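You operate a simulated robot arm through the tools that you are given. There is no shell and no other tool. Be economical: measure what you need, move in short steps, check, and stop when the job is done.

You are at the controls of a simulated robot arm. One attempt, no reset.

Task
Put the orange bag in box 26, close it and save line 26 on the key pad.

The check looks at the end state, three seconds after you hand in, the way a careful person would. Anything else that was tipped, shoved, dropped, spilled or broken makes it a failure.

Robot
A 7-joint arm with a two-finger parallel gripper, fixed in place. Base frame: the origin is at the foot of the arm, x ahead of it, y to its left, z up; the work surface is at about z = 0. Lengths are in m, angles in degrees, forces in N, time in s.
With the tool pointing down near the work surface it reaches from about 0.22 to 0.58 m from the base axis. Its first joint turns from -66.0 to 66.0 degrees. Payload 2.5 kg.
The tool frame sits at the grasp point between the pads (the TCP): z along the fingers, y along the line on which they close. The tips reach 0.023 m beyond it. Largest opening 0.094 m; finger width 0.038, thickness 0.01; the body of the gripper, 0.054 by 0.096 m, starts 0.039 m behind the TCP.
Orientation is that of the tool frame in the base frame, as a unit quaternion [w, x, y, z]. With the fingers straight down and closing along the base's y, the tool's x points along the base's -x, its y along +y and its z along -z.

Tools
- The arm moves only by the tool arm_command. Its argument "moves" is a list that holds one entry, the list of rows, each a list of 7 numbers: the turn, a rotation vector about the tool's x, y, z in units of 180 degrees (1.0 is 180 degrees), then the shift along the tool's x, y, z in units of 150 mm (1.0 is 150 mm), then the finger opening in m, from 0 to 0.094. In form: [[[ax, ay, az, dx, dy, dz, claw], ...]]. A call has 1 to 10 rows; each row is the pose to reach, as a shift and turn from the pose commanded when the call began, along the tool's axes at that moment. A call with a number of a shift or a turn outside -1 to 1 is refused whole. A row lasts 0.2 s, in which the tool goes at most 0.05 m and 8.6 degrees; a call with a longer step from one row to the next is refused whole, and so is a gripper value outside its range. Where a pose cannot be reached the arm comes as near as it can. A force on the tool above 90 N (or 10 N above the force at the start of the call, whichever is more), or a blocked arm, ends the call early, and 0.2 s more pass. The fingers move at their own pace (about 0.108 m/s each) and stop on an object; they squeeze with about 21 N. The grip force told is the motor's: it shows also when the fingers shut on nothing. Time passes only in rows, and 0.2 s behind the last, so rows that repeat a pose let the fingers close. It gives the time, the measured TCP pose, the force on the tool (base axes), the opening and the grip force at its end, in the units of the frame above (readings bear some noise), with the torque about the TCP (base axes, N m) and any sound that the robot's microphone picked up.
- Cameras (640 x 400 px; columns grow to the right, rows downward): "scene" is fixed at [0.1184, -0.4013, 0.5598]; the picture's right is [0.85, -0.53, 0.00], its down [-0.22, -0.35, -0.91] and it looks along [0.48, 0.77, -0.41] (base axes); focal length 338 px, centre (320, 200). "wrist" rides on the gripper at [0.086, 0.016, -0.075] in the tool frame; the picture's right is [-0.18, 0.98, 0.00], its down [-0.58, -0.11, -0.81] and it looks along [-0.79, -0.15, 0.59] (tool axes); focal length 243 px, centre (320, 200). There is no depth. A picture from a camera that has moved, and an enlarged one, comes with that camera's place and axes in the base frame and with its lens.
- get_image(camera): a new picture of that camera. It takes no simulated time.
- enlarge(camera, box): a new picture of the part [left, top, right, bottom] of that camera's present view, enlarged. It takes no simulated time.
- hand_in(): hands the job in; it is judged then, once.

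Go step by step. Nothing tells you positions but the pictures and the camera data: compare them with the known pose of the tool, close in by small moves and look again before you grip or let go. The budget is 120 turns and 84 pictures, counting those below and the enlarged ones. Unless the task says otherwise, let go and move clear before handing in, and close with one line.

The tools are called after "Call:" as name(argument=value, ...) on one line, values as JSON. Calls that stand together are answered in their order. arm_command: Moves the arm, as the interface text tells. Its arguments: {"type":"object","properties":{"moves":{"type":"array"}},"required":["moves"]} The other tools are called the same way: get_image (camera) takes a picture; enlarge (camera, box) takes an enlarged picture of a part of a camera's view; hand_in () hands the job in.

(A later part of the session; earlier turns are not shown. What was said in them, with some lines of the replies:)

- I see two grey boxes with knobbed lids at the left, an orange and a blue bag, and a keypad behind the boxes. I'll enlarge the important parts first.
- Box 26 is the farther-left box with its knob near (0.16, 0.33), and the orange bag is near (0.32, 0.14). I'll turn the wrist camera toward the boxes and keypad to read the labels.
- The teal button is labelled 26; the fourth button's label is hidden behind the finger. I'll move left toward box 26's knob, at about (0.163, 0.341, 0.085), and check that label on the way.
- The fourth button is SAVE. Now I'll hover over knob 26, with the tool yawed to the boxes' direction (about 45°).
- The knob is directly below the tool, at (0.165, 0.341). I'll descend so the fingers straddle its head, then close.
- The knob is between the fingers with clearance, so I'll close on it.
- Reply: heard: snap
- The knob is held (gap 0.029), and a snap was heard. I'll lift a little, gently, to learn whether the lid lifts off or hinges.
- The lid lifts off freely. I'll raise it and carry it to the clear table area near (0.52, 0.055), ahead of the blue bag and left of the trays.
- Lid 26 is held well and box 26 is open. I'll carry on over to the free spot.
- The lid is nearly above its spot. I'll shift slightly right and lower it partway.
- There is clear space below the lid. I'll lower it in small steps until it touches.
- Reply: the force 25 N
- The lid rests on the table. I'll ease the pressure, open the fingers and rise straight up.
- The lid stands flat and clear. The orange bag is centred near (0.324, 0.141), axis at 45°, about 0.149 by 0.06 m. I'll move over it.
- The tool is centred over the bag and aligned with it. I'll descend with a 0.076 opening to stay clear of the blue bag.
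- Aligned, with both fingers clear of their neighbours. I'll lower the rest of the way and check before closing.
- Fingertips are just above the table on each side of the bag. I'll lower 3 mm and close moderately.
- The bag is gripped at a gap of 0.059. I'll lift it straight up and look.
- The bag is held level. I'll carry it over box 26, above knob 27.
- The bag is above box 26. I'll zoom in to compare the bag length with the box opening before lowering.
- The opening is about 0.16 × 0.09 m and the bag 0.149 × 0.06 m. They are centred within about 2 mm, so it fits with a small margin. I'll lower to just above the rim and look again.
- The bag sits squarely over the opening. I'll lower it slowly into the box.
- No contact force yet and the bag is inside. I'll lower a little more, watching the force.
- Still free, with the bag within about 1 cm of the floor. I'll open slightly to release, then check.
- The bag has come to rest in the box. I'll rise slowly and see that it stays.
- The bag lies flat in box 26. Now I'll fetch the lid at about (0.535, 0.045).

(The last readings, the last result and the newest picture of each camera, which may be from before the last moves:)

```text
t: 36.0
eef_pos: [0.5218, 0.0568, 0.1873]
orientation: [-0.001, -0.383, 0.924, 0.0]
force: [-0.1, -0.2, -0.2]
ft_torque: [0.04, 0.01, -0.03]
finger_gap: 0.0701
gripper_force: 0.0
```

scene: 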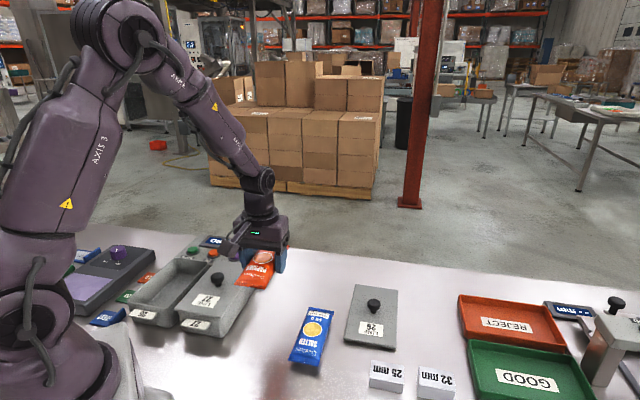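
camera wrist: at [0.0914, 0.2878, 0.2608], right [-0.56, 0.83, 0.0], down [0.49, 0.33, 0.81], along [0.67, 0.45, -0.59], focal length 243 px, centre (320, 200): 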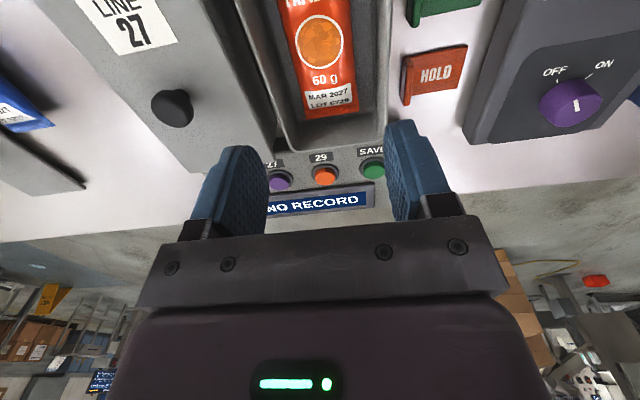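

I'm nearly above the lid. I'll align, descend partway and check.

Call:
arm_command(moves=[[[0, 0, 0, -0.009, -0.118, 0.1, 0.07], [0, 0, 0, -0.009, -0.118, 0.3, 0.07], [0, 0, 0, -0.009, -0.118, 0.5, 0.07], [0, 0, 0, -0.009, -0.118, 0.5, 0.07]]])

Call:
get_image(camera="wrist")

Call:
enlarge(camera="scene", box=[300, 220, 440, 350])

```text
t: 37.0
eef_pos: [0.5347, 0.0462, 0.1102]
orientation: [0.0, -0.382, 0.924, 0.0]
force: [-0.2, 0.5, 0.3]
ft_torque: [0.02, 0.01, -0.02]
finger_gap: 0.0698
gripper_force: 0.0
```

```text
42 pictures are left
camera wrist: at [0.4611, -0.0031, 0.1847], right [-0.56, 0.83, 0.0], down [0.49, 0.33, 0.81], along [0.67, 0.46, -0.59], focal length 243 px, centre (320, 200)
```

wrist: 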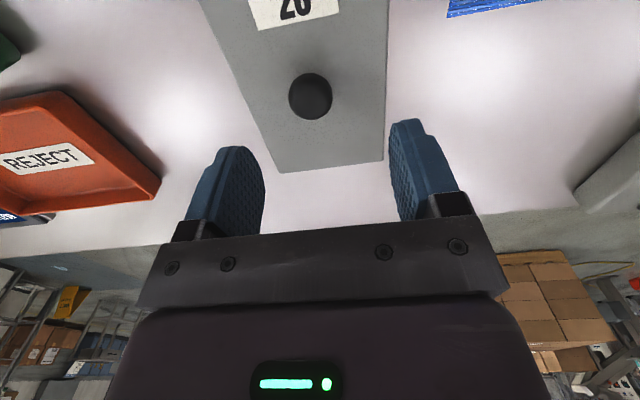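

```text
3.08 times, centred on (370, 285) of scene
camera zoom: at [0.1184, -0.4013, 0.5598], right [0.85, -0.53, 0.0], down [-0.22, -0.35, -0.91], along [0.48, 0.77, -0.41], focal length 1041 px, centre (166, -62)
```

zoom: 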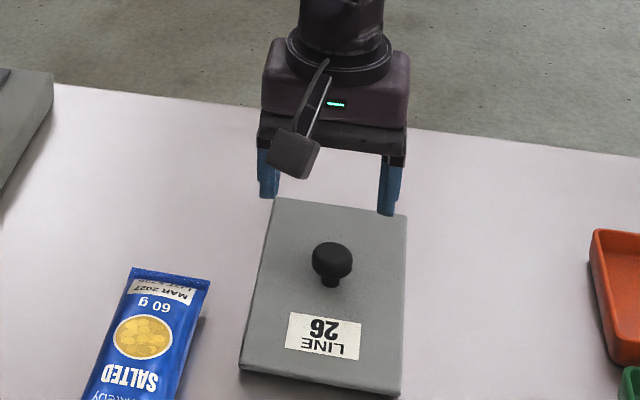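

The knob sits about 6 mm to the right of the tool centre but the lid isn't rotated. I'll shift over it, descend to grip height and close.

Call:
arm_command(moves=[[[0, 0, 0, 0, -0.04, 0.1, 0.07], [0, 0, 0, 0, -0.04, 0.25, 0.07], [0, 0, 0, 0, -0.04, 0.38, 0.07], [0, 0, 0, 0, -0.04, 0.46, 0.07], [0, 0, 0, 0, -0.04, 0.46, 0.07]]])

Call:
get_image(camera="wrist")

```text
t: 38.2
eef_pos: [0.5394, 0.0424, 0.0415]
orientation: [0.0, -0.383, 0.924, 0.0]
force: [0.4, -0.2, 0.0]
ft_torque: [0.02, -0.01, 0.01]
finger_gap: 0.0703
gripper_force: 0.1
```

```text
40 pictures are left
camera wrist: at [0.465, -0.0081, 0.1163], right [-0.56, 0.83, 0.0], down [0.49, 0.33, 0.81], along [0.67, 0.46, -0.59], focal length 243 px, centre (320, 200)
```

wrist: 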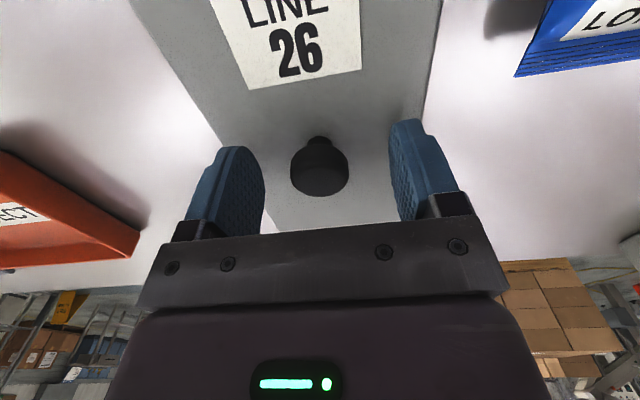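

The view now matches the earlier grip on the knob almost exactly, so I'll close and lift slightly.

Call:
arm_command(moves=[[[0, 0, 0, 0, 0, 0, 0.04], [0, 0, 0, 0, 0, 0, 0.01], [0, 0, 0, 0, 0, 0, 0.01], [0, 0, 0, 0, 0, -0.1, 0.01], [0, 0, 0, 0, 0, -0.3, 0.01], [0, 0, 0, 0, 0, -0.55, 0.01], [0, 0, 0, 0, 0, -0.8, 0.01], [0, 0, 0, 0, 0, -1.0, 0.01], [0, 0, 0, 0, 0, -1.0, 0.01]]])

Call:
get_image(camera="wrist")

```text
t: 40.2
eef_pos: [0.5378, 0.0419, 0.1916]
orientation: [0.0, -0.383, 0.924, 0.0]
force: [-0.5, 0.8, -1.4]
ft_torque: [-0.01, 0.0, -0.03]
finger_gap: 0.029
gripper_force: 21.0
```

```text
39 pictures are left
camera wrist: at [0.4642, -0.0076, 0.2662], right [-0.56, 0.83, 0.0], down [0.49, 0.33, 0.81], along [0.67, 0.46, -0.59], focal length 243 px, centre (320, 200)
```

wrist: 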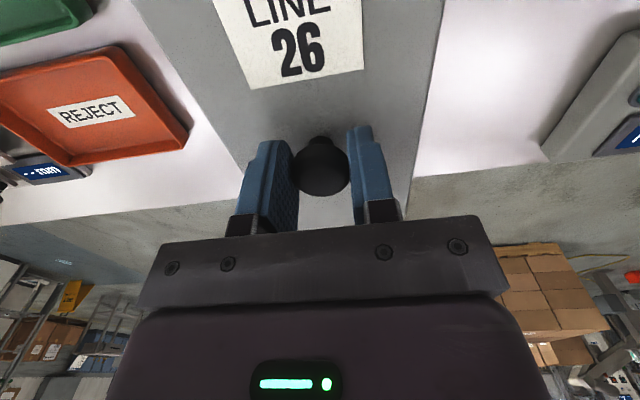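

The lid is held just as before. I'll carry it back over box 26.

Call:
arm_command(moves=[[[0, 0, 0, 0.03, 0.25, -0.1, 0.01], [0, 0, 0, 0.06, 0.5, -0.2, 0.01], [0, 0, 0, 0.09, 0.75, -0.2, 0.01], [0, 0, 0, 0.12, 1.0, -0.2, 0.01]]])

Call:
arm_command(moves=[[[0, 0, 0, 0.03, 0.25, 0, 0.01], [0, 0, 0, 0.06, 0.5, 0, 0.01], [0, 0, 0, 0.09, 0.75, 0, 0.01], [0, 0, 0, 0.12, 1.0, 0, 0.01]]])

Call:
arm_command(moves=[[[0, 0, 0, 0.03, 0.25, 0, 0.01], [0, 0, 0, 0.06, 0.5, 0, 0.01], [0, 0, 0, 0.09, 0.75, 0, 0.01], [0, 0, 0, 0.12, 1.0, 0, 0.01], [0, 0, 0, 0.12, 1.0, 0, 0.01]]])

```text
t: 41.2
eef_pos: [0.4169, 0.1333, 0.2222]
orientation: [0.0, -0.383, 0.924, 0.0]
force: [-0.5, 0.2, -1.0]
ft_torque: [-0.01, -0.01, 0.01]
finger_gap: 0.029
gripper_force: 21.1
```

```text
t: 42.2
eef_pos: [0.2993, 0.2281, 0.2214]
orientation: [0.0, -0.382, 0.924, 0.0]
force: [0.1, -0.1, -1.2]
ft_torque: [0.04, -0.06, -0.05]
finger_gap: 0.0288
gripper_force: 21.1
```

```text
t: 43.4
eef_pos: [0.1832, 0.3204, 0.2208]
orientation: [0.001, -0.383, 0.924, 0.0]
force: [-0.6, -0.3, -0.6]
ft_torque: [0.03, -0.01, 0.02]
finger_gap: 0.0289
gripper_force: 20.8
```

Almost over the box. I'll make the final lateral shift and descend to about 3 cm above seating, then check alignment.

Call:
arm_command(moves=[[[0, 0, 0, 0, 0.1, 0, 0.01], [0, 0, 0, 0, 0.182, 0.1, 0.01], [0, 0, 0, 0, 0.182, 0.3, 0.01], [0, 0, 0, 0, 0.182, 0.5, 0.01], [0, 0, 0, 0, 0.182, 0.64, 0.01], [0, 0, 0, 0, 0.182, 0.64, 0.01]]])

Call:
enlarge(camera="scene", box=[120, 220, 240, 320])

```text
t: 44.8
eef_pos: [0.1619, 0.3417, 0.1256]
orientation: [0.001, -0.383, 0.924, 0.0]
force: [-0.1, 0.3, 0.1]
ft_torque: [0.0, -0.01, -0.01]
finger_gap: 0.029
gripper_force: 20.8
```

```text
4.00 times, centred on (180, 270) of scene
camera zoom: at [0.1184, -0.4013, 0.5598], right [0.85, -0.53, 0.0], down [-0.22, -0.35, -0.91], along [0.48, 0.77, -0.41], focal length 1354 px, centre (880, -80)
```

zoom: 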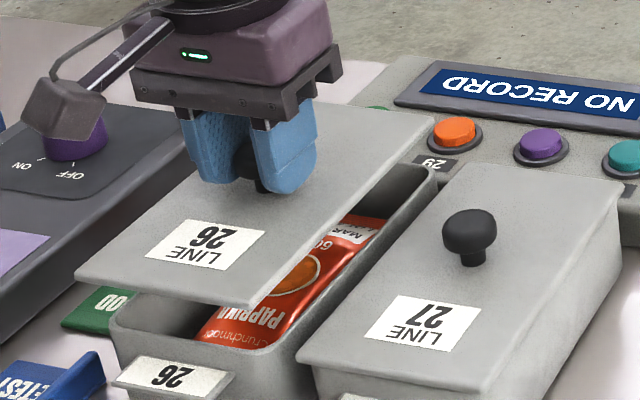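

I'll go to the same height as my earlier reference view (z = 0.116) to compare the lid corners.

Call:
arm_command(moves=[[[0, 0, 0, 0, -0.01, 0.03, 0.01], [0, 0, 0, 0, -0.01, 0.065, 0.01], [0, 0, 0, 0, -0.01, 0.065, 0.01], [0, 0, 0, 0, -0.01, 0.065, 0.01]]])

Call:
enlarge(camera="scene", box=[120, 220, 240, 320])

```text
t: 45.8
eef_pos: [0.1624, 0.3393, 0.1153]
orientation: [-0.001, -0.383, 0.924, -0.001]
force: [-1.3, -0.1, 0.4]
ft_torque: [-0.01, -0.03, 0.03]
finger_gap: 0.0293
gripper_force: 20.9
```

```text
4.00 times, centred on (180, 270) of scene
camera zoom: at [0.1184, -0.4013, 0.5598], right [0.85, -0.53, 0.0], down [-0.22, -0.35, -0.91], along [0.48, 0.77, -0.41], focal length 1354 px, centre (880, -80)
```

zoom: 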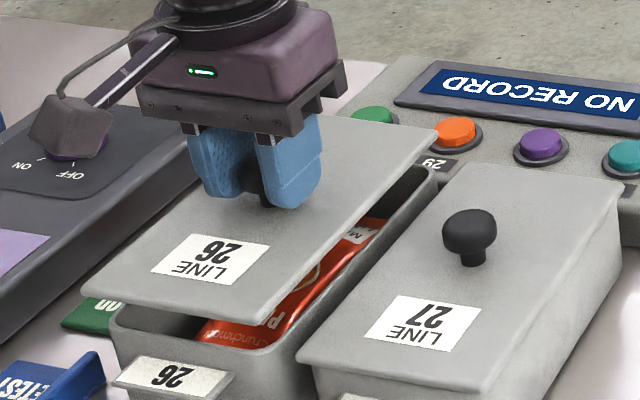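

Alignment matches within about 2–3 px. I'll trim 2 mm back and lower slowly until seated.

Call:
arm_command(moves=[[[0, 0, 0, 0.012, -0.004, 0.03, 0.01], [0, 0, 0, 0.012, -0.004, 0.06, 0.01], [0, 0, 0, 0.012, -0.004, 0.09, 0.01], [0, 0, 0, 0.012, -0.004, 0.11, 0.01], [0, 0, 0, 0.012, -0.004, 0.12, 0.01], [0, 0, 0, 0.012, -0.004, 0.13, 0.01], [0, 0, 0, 0.012, -0.004, 0.13, 0.01]]])

Call:
enlarge(camera="scene", box=[120, 220, 240, 320])

```text
t: 47.4
eef_pos: [0.1629, 0.3389, 0.0966]
orientation: [-0.001, -0.383, 0.924, 0.0]
force: [0.4, 0.2, -0.9]
ft_torque: [0.02, 0.0, -0.02]
finger_gap: 0.0292
gripper_force: 21.5
```

```text
4.00 times, centred on (180, 270) of scene
camera zoom: at [0.1184, -0.4013, 0.5598], right [0.85, -0.53, 0.0], down [-0.22, -0.35, -0.91], along [0.48, 0.77, -0.41], focal length 1354 px, centre (880, -80)
```

zoom: 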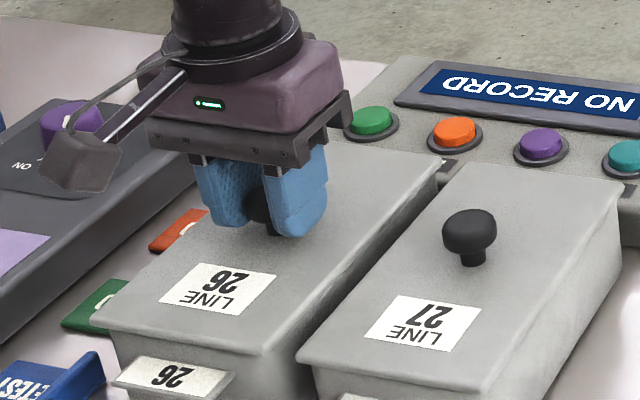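

The lid is almost seated. I'll lower the last millimetres until I feel contact.

Call:
arm_command(moves=[[[0, 0, 0, 0, 0, 0.007, 0.01], [0, 0, 0, 0, 0, 0.014, 0.01], [0, 0, 0, 0, 0, 0.021, 0.01], [0, 0, 0, 0, 0, 0.028, 0.01], [0, 0, 0, 0, 0, 0.028, 0.01]]])

Call:
enlarge(camera="scene", box=[120, 220, 240, 320])

```text
t: 48.6
eef_pos: [0.1643, 0.3393, 0.0917]
orientation: [0.002, -0.383, 0.924, 0.001]
force: [0.4, -4.2, 26.1]
ft_torque: [-0.06, -0.17, 0.04]
finger_gap: 0.0291
gripper_force: 21.0
heard: snap
```

```text
4.00 times, centred on (180, 270) of scene
camera zoom: at [0.1183, -0.4014, 0.5597], right [0.85, -0.53, 0.0], down [-0.22, -0.35, -0.91], along [0.48, 0.77, -0.41], focal length 1354 px, centre (880, -80)
```

zoom: 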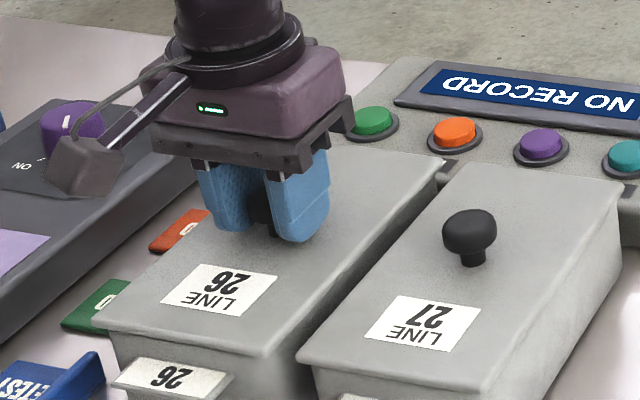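

The lid snapped shut on the box. I'll relieve the pressure, release the knob and rise.

Call:
arm_command(moves=[[[0, 0, 0, 0, 0, -0.018, 0.01], [0, 0, 0, 0, 0, -0.018, 0.04], [0, 0, 0, 0, 0, -0.018, 0.06], [0, 0, 0, 0, 0, -0.018, 0.06], [0, 0, 0, 0, 0, -0.1, 0.06], [0, 0, 0, 0, 0, -0.3, 0.06], [0, 0, 0, 0, 0, -0.5, 0.06], [0, 0, 0, 0, 0, -0.7, 0.06]]])

Call:
enlarge(camera="scene", box=[120, 220, 290, 340])

Call:
get_image(camera="wrist")

```text
t: 50.4
eef_pos: [0.1647, 0.3384, 0.1971]
orientation: [0.0, -0.383, 0.924, 0.0]
force: [0.8, -0.6, -0.4]
ft_torque: [0.01, 0.02, 0.0]
finger_gap: 0.06
gripper_force: 0.0
```

```text
3.33 times, centred on (205, 280) of scene
camera zoom: at [0.1184, -0.4013, 0.5598], right [0.85, -0.53, 0.0], down [-0.22, -0.35, -0.91], along [0.48, 0.77, -0.41], focal length 1128 px, centre (703, -67)
```

zoom: 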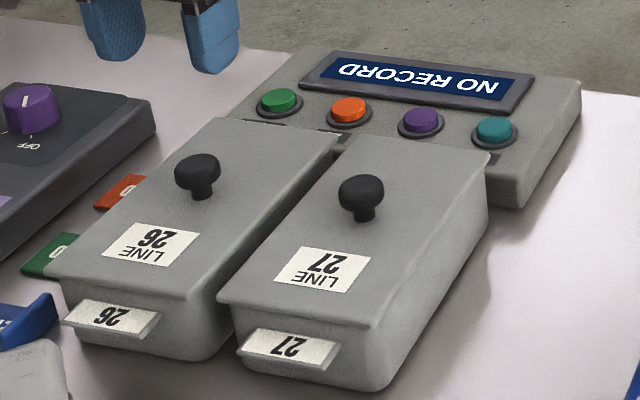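

```text
33 pictures are left
camera wrist: at [0.0905, 0.2889, 0.2718], right [-0.56, 0.83, 0.0], down [0.49, 0.33, 0.81], along [0.67, 0.46, -0.59], focal length 243 px, centre (320, 200)
```

wrist: 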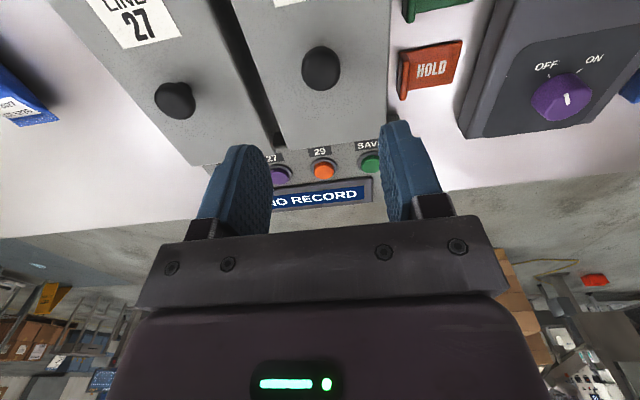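

Box 26 is closed with its lid flush. Next is the keypad: 26 (teal) is near (0.382, 0.342) and SAVE (green) near (0.242, 0.480), with tops at z ≈ 0.037. I'll close the fingers and go over the teal button.

Call:
arm_command(moves=[[[0, 0, 0, -0.2, -0.2, 0, 0.0], [0, 0, 0, -0.4, -0.4, 0, 0.0], [0, 0, 0, -0.6, -0.6, 0, 0.0], [0, 0, 0, -0.8, -0.8, 0, 0.0], [0, 0, 0, -1.0, -1.0, 0, 0.0], [0, 0, 0, -1.0, -1.0, 0.2, 0.0], [0, 0, 0, -1.0, -1.0, 0.4, 0.0], [0, 0, 0, -1.0, -1.0, 0.6, 0.0], [0, 0, 0, -1.0, -1.0, 0.6, 0.0]]])

Call:
get_image(camera="wrist")

Call:
enlarge(camera="scene", box=[180, 200, 320, 300])

```text
t: 52.4
eef_pos: [0.375, 0.3377, 0.1084]
orientation: [0.001, -0.384, 0.924, 0.0]
force: [-0.1, 0.2, 1.4]
ft_torque: [0.01, 0.02, 0.02]
finger_gap: 0.0002
gripper_force: 21.2
```

```text
32 pictures are left
camera wrist: at [0.3023, 0.2876, 0.183], right [-0.56, 0.83, 0.0], down [0.49, 0.33, 0.81], along [0.67, 0.46, -0.59], focal length 243 px, centre (320, 200)
```

wrist: 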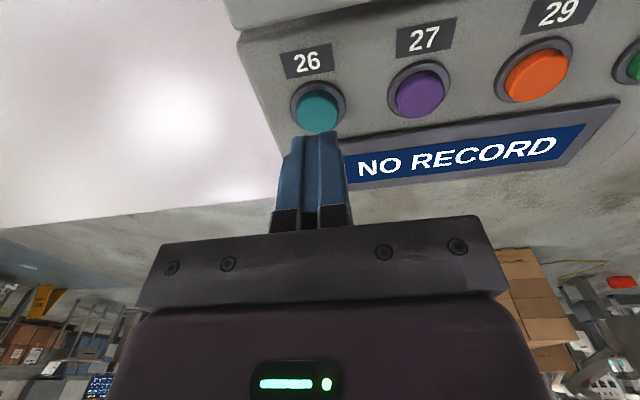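

```text
4.00 times, centred on (250, 250) of scene
camera zoom: at [0.1184, -0.4013, 0.5598], right [0.85, -0.53, 0.0], down [-0.22, -0.35, -0.91], along [0.48, 0.77, -0.41], focal length 1354 px, centre (600, 0)
```

zoom: 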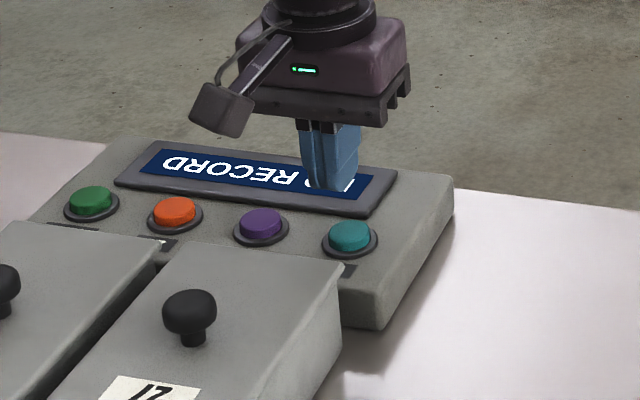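

The fingertips are just above and slightly short of the teal button. I'll nudge 5 mm forward and 3 mm right, then lower to just above it.

Call:
arm_command(moves=[[[0, 0, 0, -0.033, -0.02, 0.1, 0.0], [0, 0, 0, -0.033, -0.02, 0.2, 0.0], [0, 0, 0, -0.033, -0.02, 0.27, 0.0], [0, 0, 0, -0.033, -0.02, 0.27, 0.0]]])

Call:
enlarge(camera="scene", box=[200, 210, 300, 290])

Call:
get_image(camera="wrist")

```text
t: 53.4
eef_pos: [0.3803, 0.3395, 0.0666]
orientation: [0.0, -0.382, 0.924, 0.0]
force: [-0.8, 0.2, 1.3]
ft_torque: [0.02, 0.0, 0.0]
finger_gap: 0.0
gripper_force: 21.0
```

```text
5.00 times, centred on (250, 250) of scene
camera zoom: at [0.1184, -0.4013, 0.5597], right [0.85, -0.53, 0.0], down [-0.22, -0.35, -0.91], along [0.48, 0.77, -0.41], focal length 1692 px, centre (670, -50)
```

zoom: 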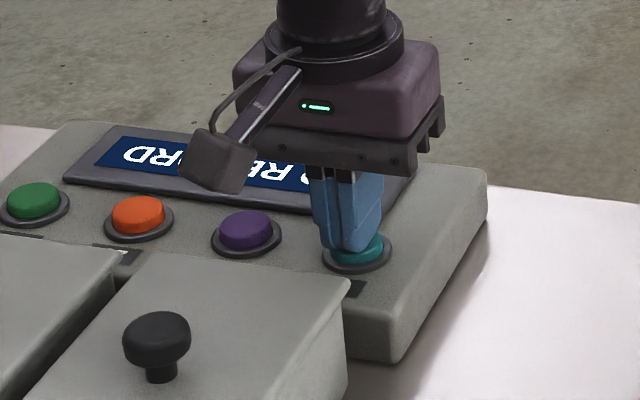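

```text
29 pictures are left
camera wrist: at [0.3076, 0.2898, 0.1414], right [-0.56, 0.83, 0.0], down [0.49, 0.33, 0.81], along [0.67, 0.46, -0.59], focal length 243 px, centre (320, 200)
```

wrist: 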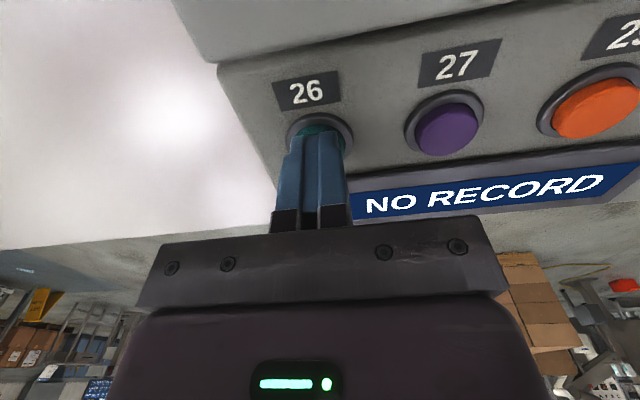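

The tips are right over the teal button. I'll press down in small steps and listen for a click.

Call:
arm_command(moves=[[[0, 0, 0, 0, 0, 0.02, 0.0], [0, 0, 0, 0, 0, 0.035, 0.0], [0, 0, 0, 0, 0, 0.05, 0.0], [0, 0, 0, 0, 0, 0.06, 0.0], [0, 0, 0, 0, 0, 0.06, 0.0]]])

```text
t: 54.6
eef_pos: [0.3811, 0.34, 0.0592]
orientation: [0.001, -0.383, 0.924, 0.001]
force: [-8.3, -9.7, 27.7]
ft_torque: [-0.36, 0.3, 0.01]
finger_gap: 0.0
gripper_force: 21.0
heard: click
```

A click was heard. I'll lift off and read the display.

Call:
arm_command(moves=[[[0, 0, 0, 0, 0, -0.06, 0.0], [0, 0, 0, 0, 0, -0.2, 0.0], [0, 0, 0, 0, 0, -0.4, 0.0], [0, 0, 0, 0, 0, -0.5, 0.0]]])

Call:
get_image(camera="wrist")

```text
t: 55.6
eef_pos: [0.3816, 0.3406, 0.1333]
orientation: [0.001, -0.382, 0.924, -0.001]
force: [-0.5, -0.5, -0.2]
ft_torque: [-0.01, 0.02, 0.02]
finger_gap: 0.0002
gripper_force: 21.4
```

```text
28 pictures are left
camera wrist: at [0.3083, 0.2911, 0.207], right [-0.56, 0.83, 0.0], down [0.49, 0.33, 0.81], along [0.67, 0.46, -0.59], focal length 243 px, centre (320, 200)
```

wrist: 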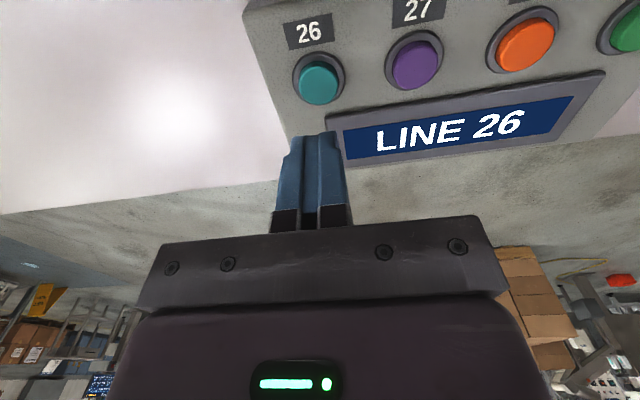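

The display reads LINE 26. Now I'll go to SAVE, about 0.197 m to the left along the pad.

Call:
arm_command(moves=[[[0, 0, 0, 0.013, 0.25, 0, 0.0], [0, 0, 0, 0.027, 0.5, 0, 0.0], [0, 0, 0, 0.027, 0.75, 0, 0.0], [0, 0, 0, 0.027, 1.0, 0, 0.0]]])

Call:
arm_command(moves=[[[0, 0, 0, 0, 0.15, 0, 0.0], [0, 0, 0, 0, 0.31, 0.1, 0.0], [0, 0, 0, 0, 0.31, 0.2, 0.0], [0, 0, 0, 0, 0.31, 0.2, 0.0]]])

Call:
get_image(camera="wrist")

Call:
enlarge(camera="scene", box=[150, 190, 290, 290])

```text
t: 56.6
eef_pos: [0.2717, 0.446, 0.1322]
orientation: [0.0, -0.382, 0.924, -0.001]
force: [-0.3, -0.5, 0.6]
ft_torque: [0.01, 0.01, 0.0]
finger_gap: 0.0002
gripper_force: 21.1
```

```text
t: 57.6
eef_pos: [0.2404, 0.475, 0.1018]
orientation: [0.0, -0.382, 0.924, 0.0]
force: [0.0, 0.4, 0.1]
ft_torque: [-0.02, 0.01, 0.0]
finger_gap: 0.0003
gripper_force: 21.0
```

```text
27 pictures are left
camera wrist: at [0.167, 0.4263, 0.1767], right [-0.56, 0.83, 0.0], down [0.49, 0.33, 0.81], along [0.67, 0.46, -0.59], focal length 243 px, centre (320, 200)
```

wrist: 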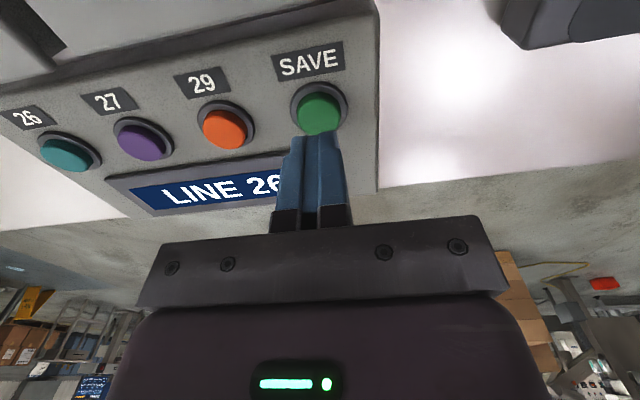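

```text
4.00 times, centred on (220, 240) of scene
camera zoom: at [0.1184, -0.4013, 0.5598], right [0.85, -0.53, 0.0], down [-0.22, -0.35, -0.91], along [0.48, 0.77, -0.41], focal length 1354 px, centre (720, 40)
```

zoom: 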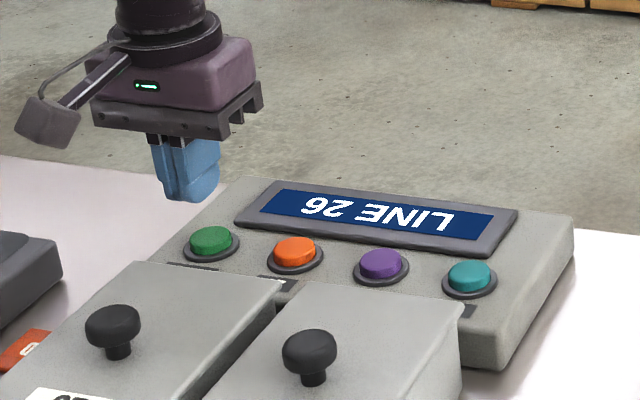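

The tips are nearly over SAVE. I'll nudge 2 mm, lower and press as before.

Call:
arm_command(moves=[[[0, 0, 0, -0.013, -0.013, 0.1, 0.0], [0, 0, 0, -0.013, -0.013, 0.2, 0.0], [0, 0, 0, -0.013, -0.013, 0.235, 0.0], [0, 0, 0, -0.013, -0.013, 0.255, 0.0], [0, 0, 0, -0.013, -0.013, 0.27, 0.0], [0, 0, 0, -0.013, -0.013, 0.28, 0.0], [0, 0, 0, -0.013, -0.013, 0.29, 0.0], [0, 0, 0, -0.013, -0.013, 0.29, 0.0]]])

```text
t: 59.4
eef_pos: [0.2414, 0.4765, 0.06]
orientation: [0.0, -0.383, 0.924, 0.0]
force: [-5.5, -3.1, 21.5]
ft_torque: [-0.09, 0.1, 0.02]
finger_gap: 0.0
gripper_force: 20.9
heard: click
```

A second click was heard. I'll lift off and read the display.

Call:
arm_command(moves=[[[0, 0, 0, 0, 0, -0.06, 0.0], [0, 0, 0, 0, 0, -0.2, 0.0], [0, 0, 0, 0, 0, -0.45, 0.0], [0, 0, 0, 0, 0, -0.7, 0.0], [0, 0, 0, 0, 0, -0.95, 0.0]]])

Call:
get_image(camera="scene")

Call:
enlarge(camera="scene", box=[120, 220, 290, 340])

Call:
get_image(camera="wrist")

```text
t: 60.6
eef_pos: [0.2417, 0.4753, 0.2019]
orientation: [-0.002, -0.383, 0.924, 0.0]
force: [0.5, -0.4, -0.5]
ft_torque: [0.04, -0.01, 0.02]
finger_gap: 0.0
gripper_force: 20.8
```

```text
25 pictures are left
```

scene: 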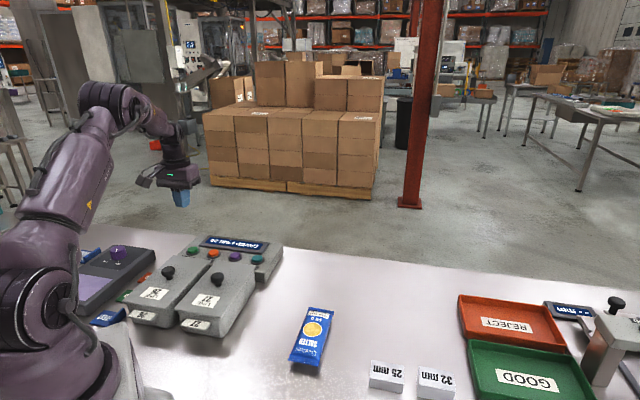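

```text
3.33 times, centred on (205, 280) of scene
camera zoom: at [0.1184, -0.4013, 0.5598], right [0.85, -0.53, 0.0], down [-0.22, -0.35, -0.91], along [0.48, 0.77, -0.41], focal length 1128 px, centre (703, -67)
```

zoom: 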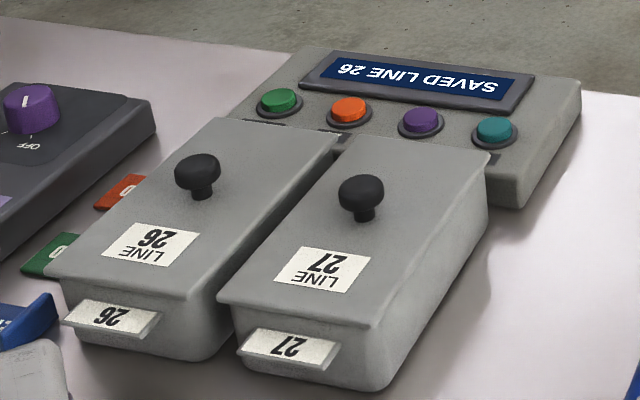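

```text
23 pictures are left
camera wrist: at [0.1689, 0.4262, 0.2765], right [-0.56, 0.83, 0.0], down [0.49, 0.33, 0.81], along [0.67, 0.45, -0.59], focal length 243 px, centre (320, 200)
```

wrist: 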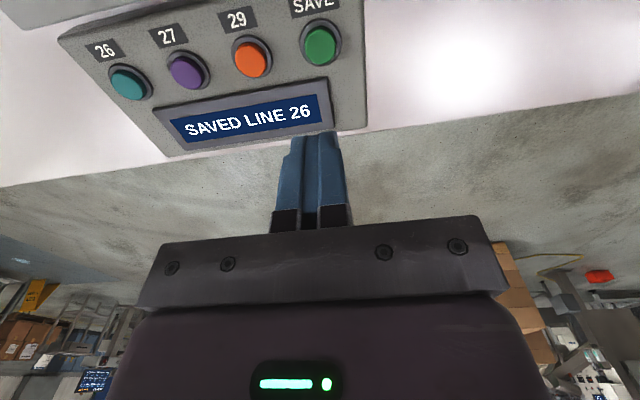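

The display reads SAVED LINE 26, box 26 is closed with the orange bag inside, nothing else has moved and the arm is clear. I'm handing in.

Call:
hand_in()

```text
The job is handed in.
```

The orange bag is in box 26, the lid is snapped shut, and the keypad display reads SAVED LINE 26.
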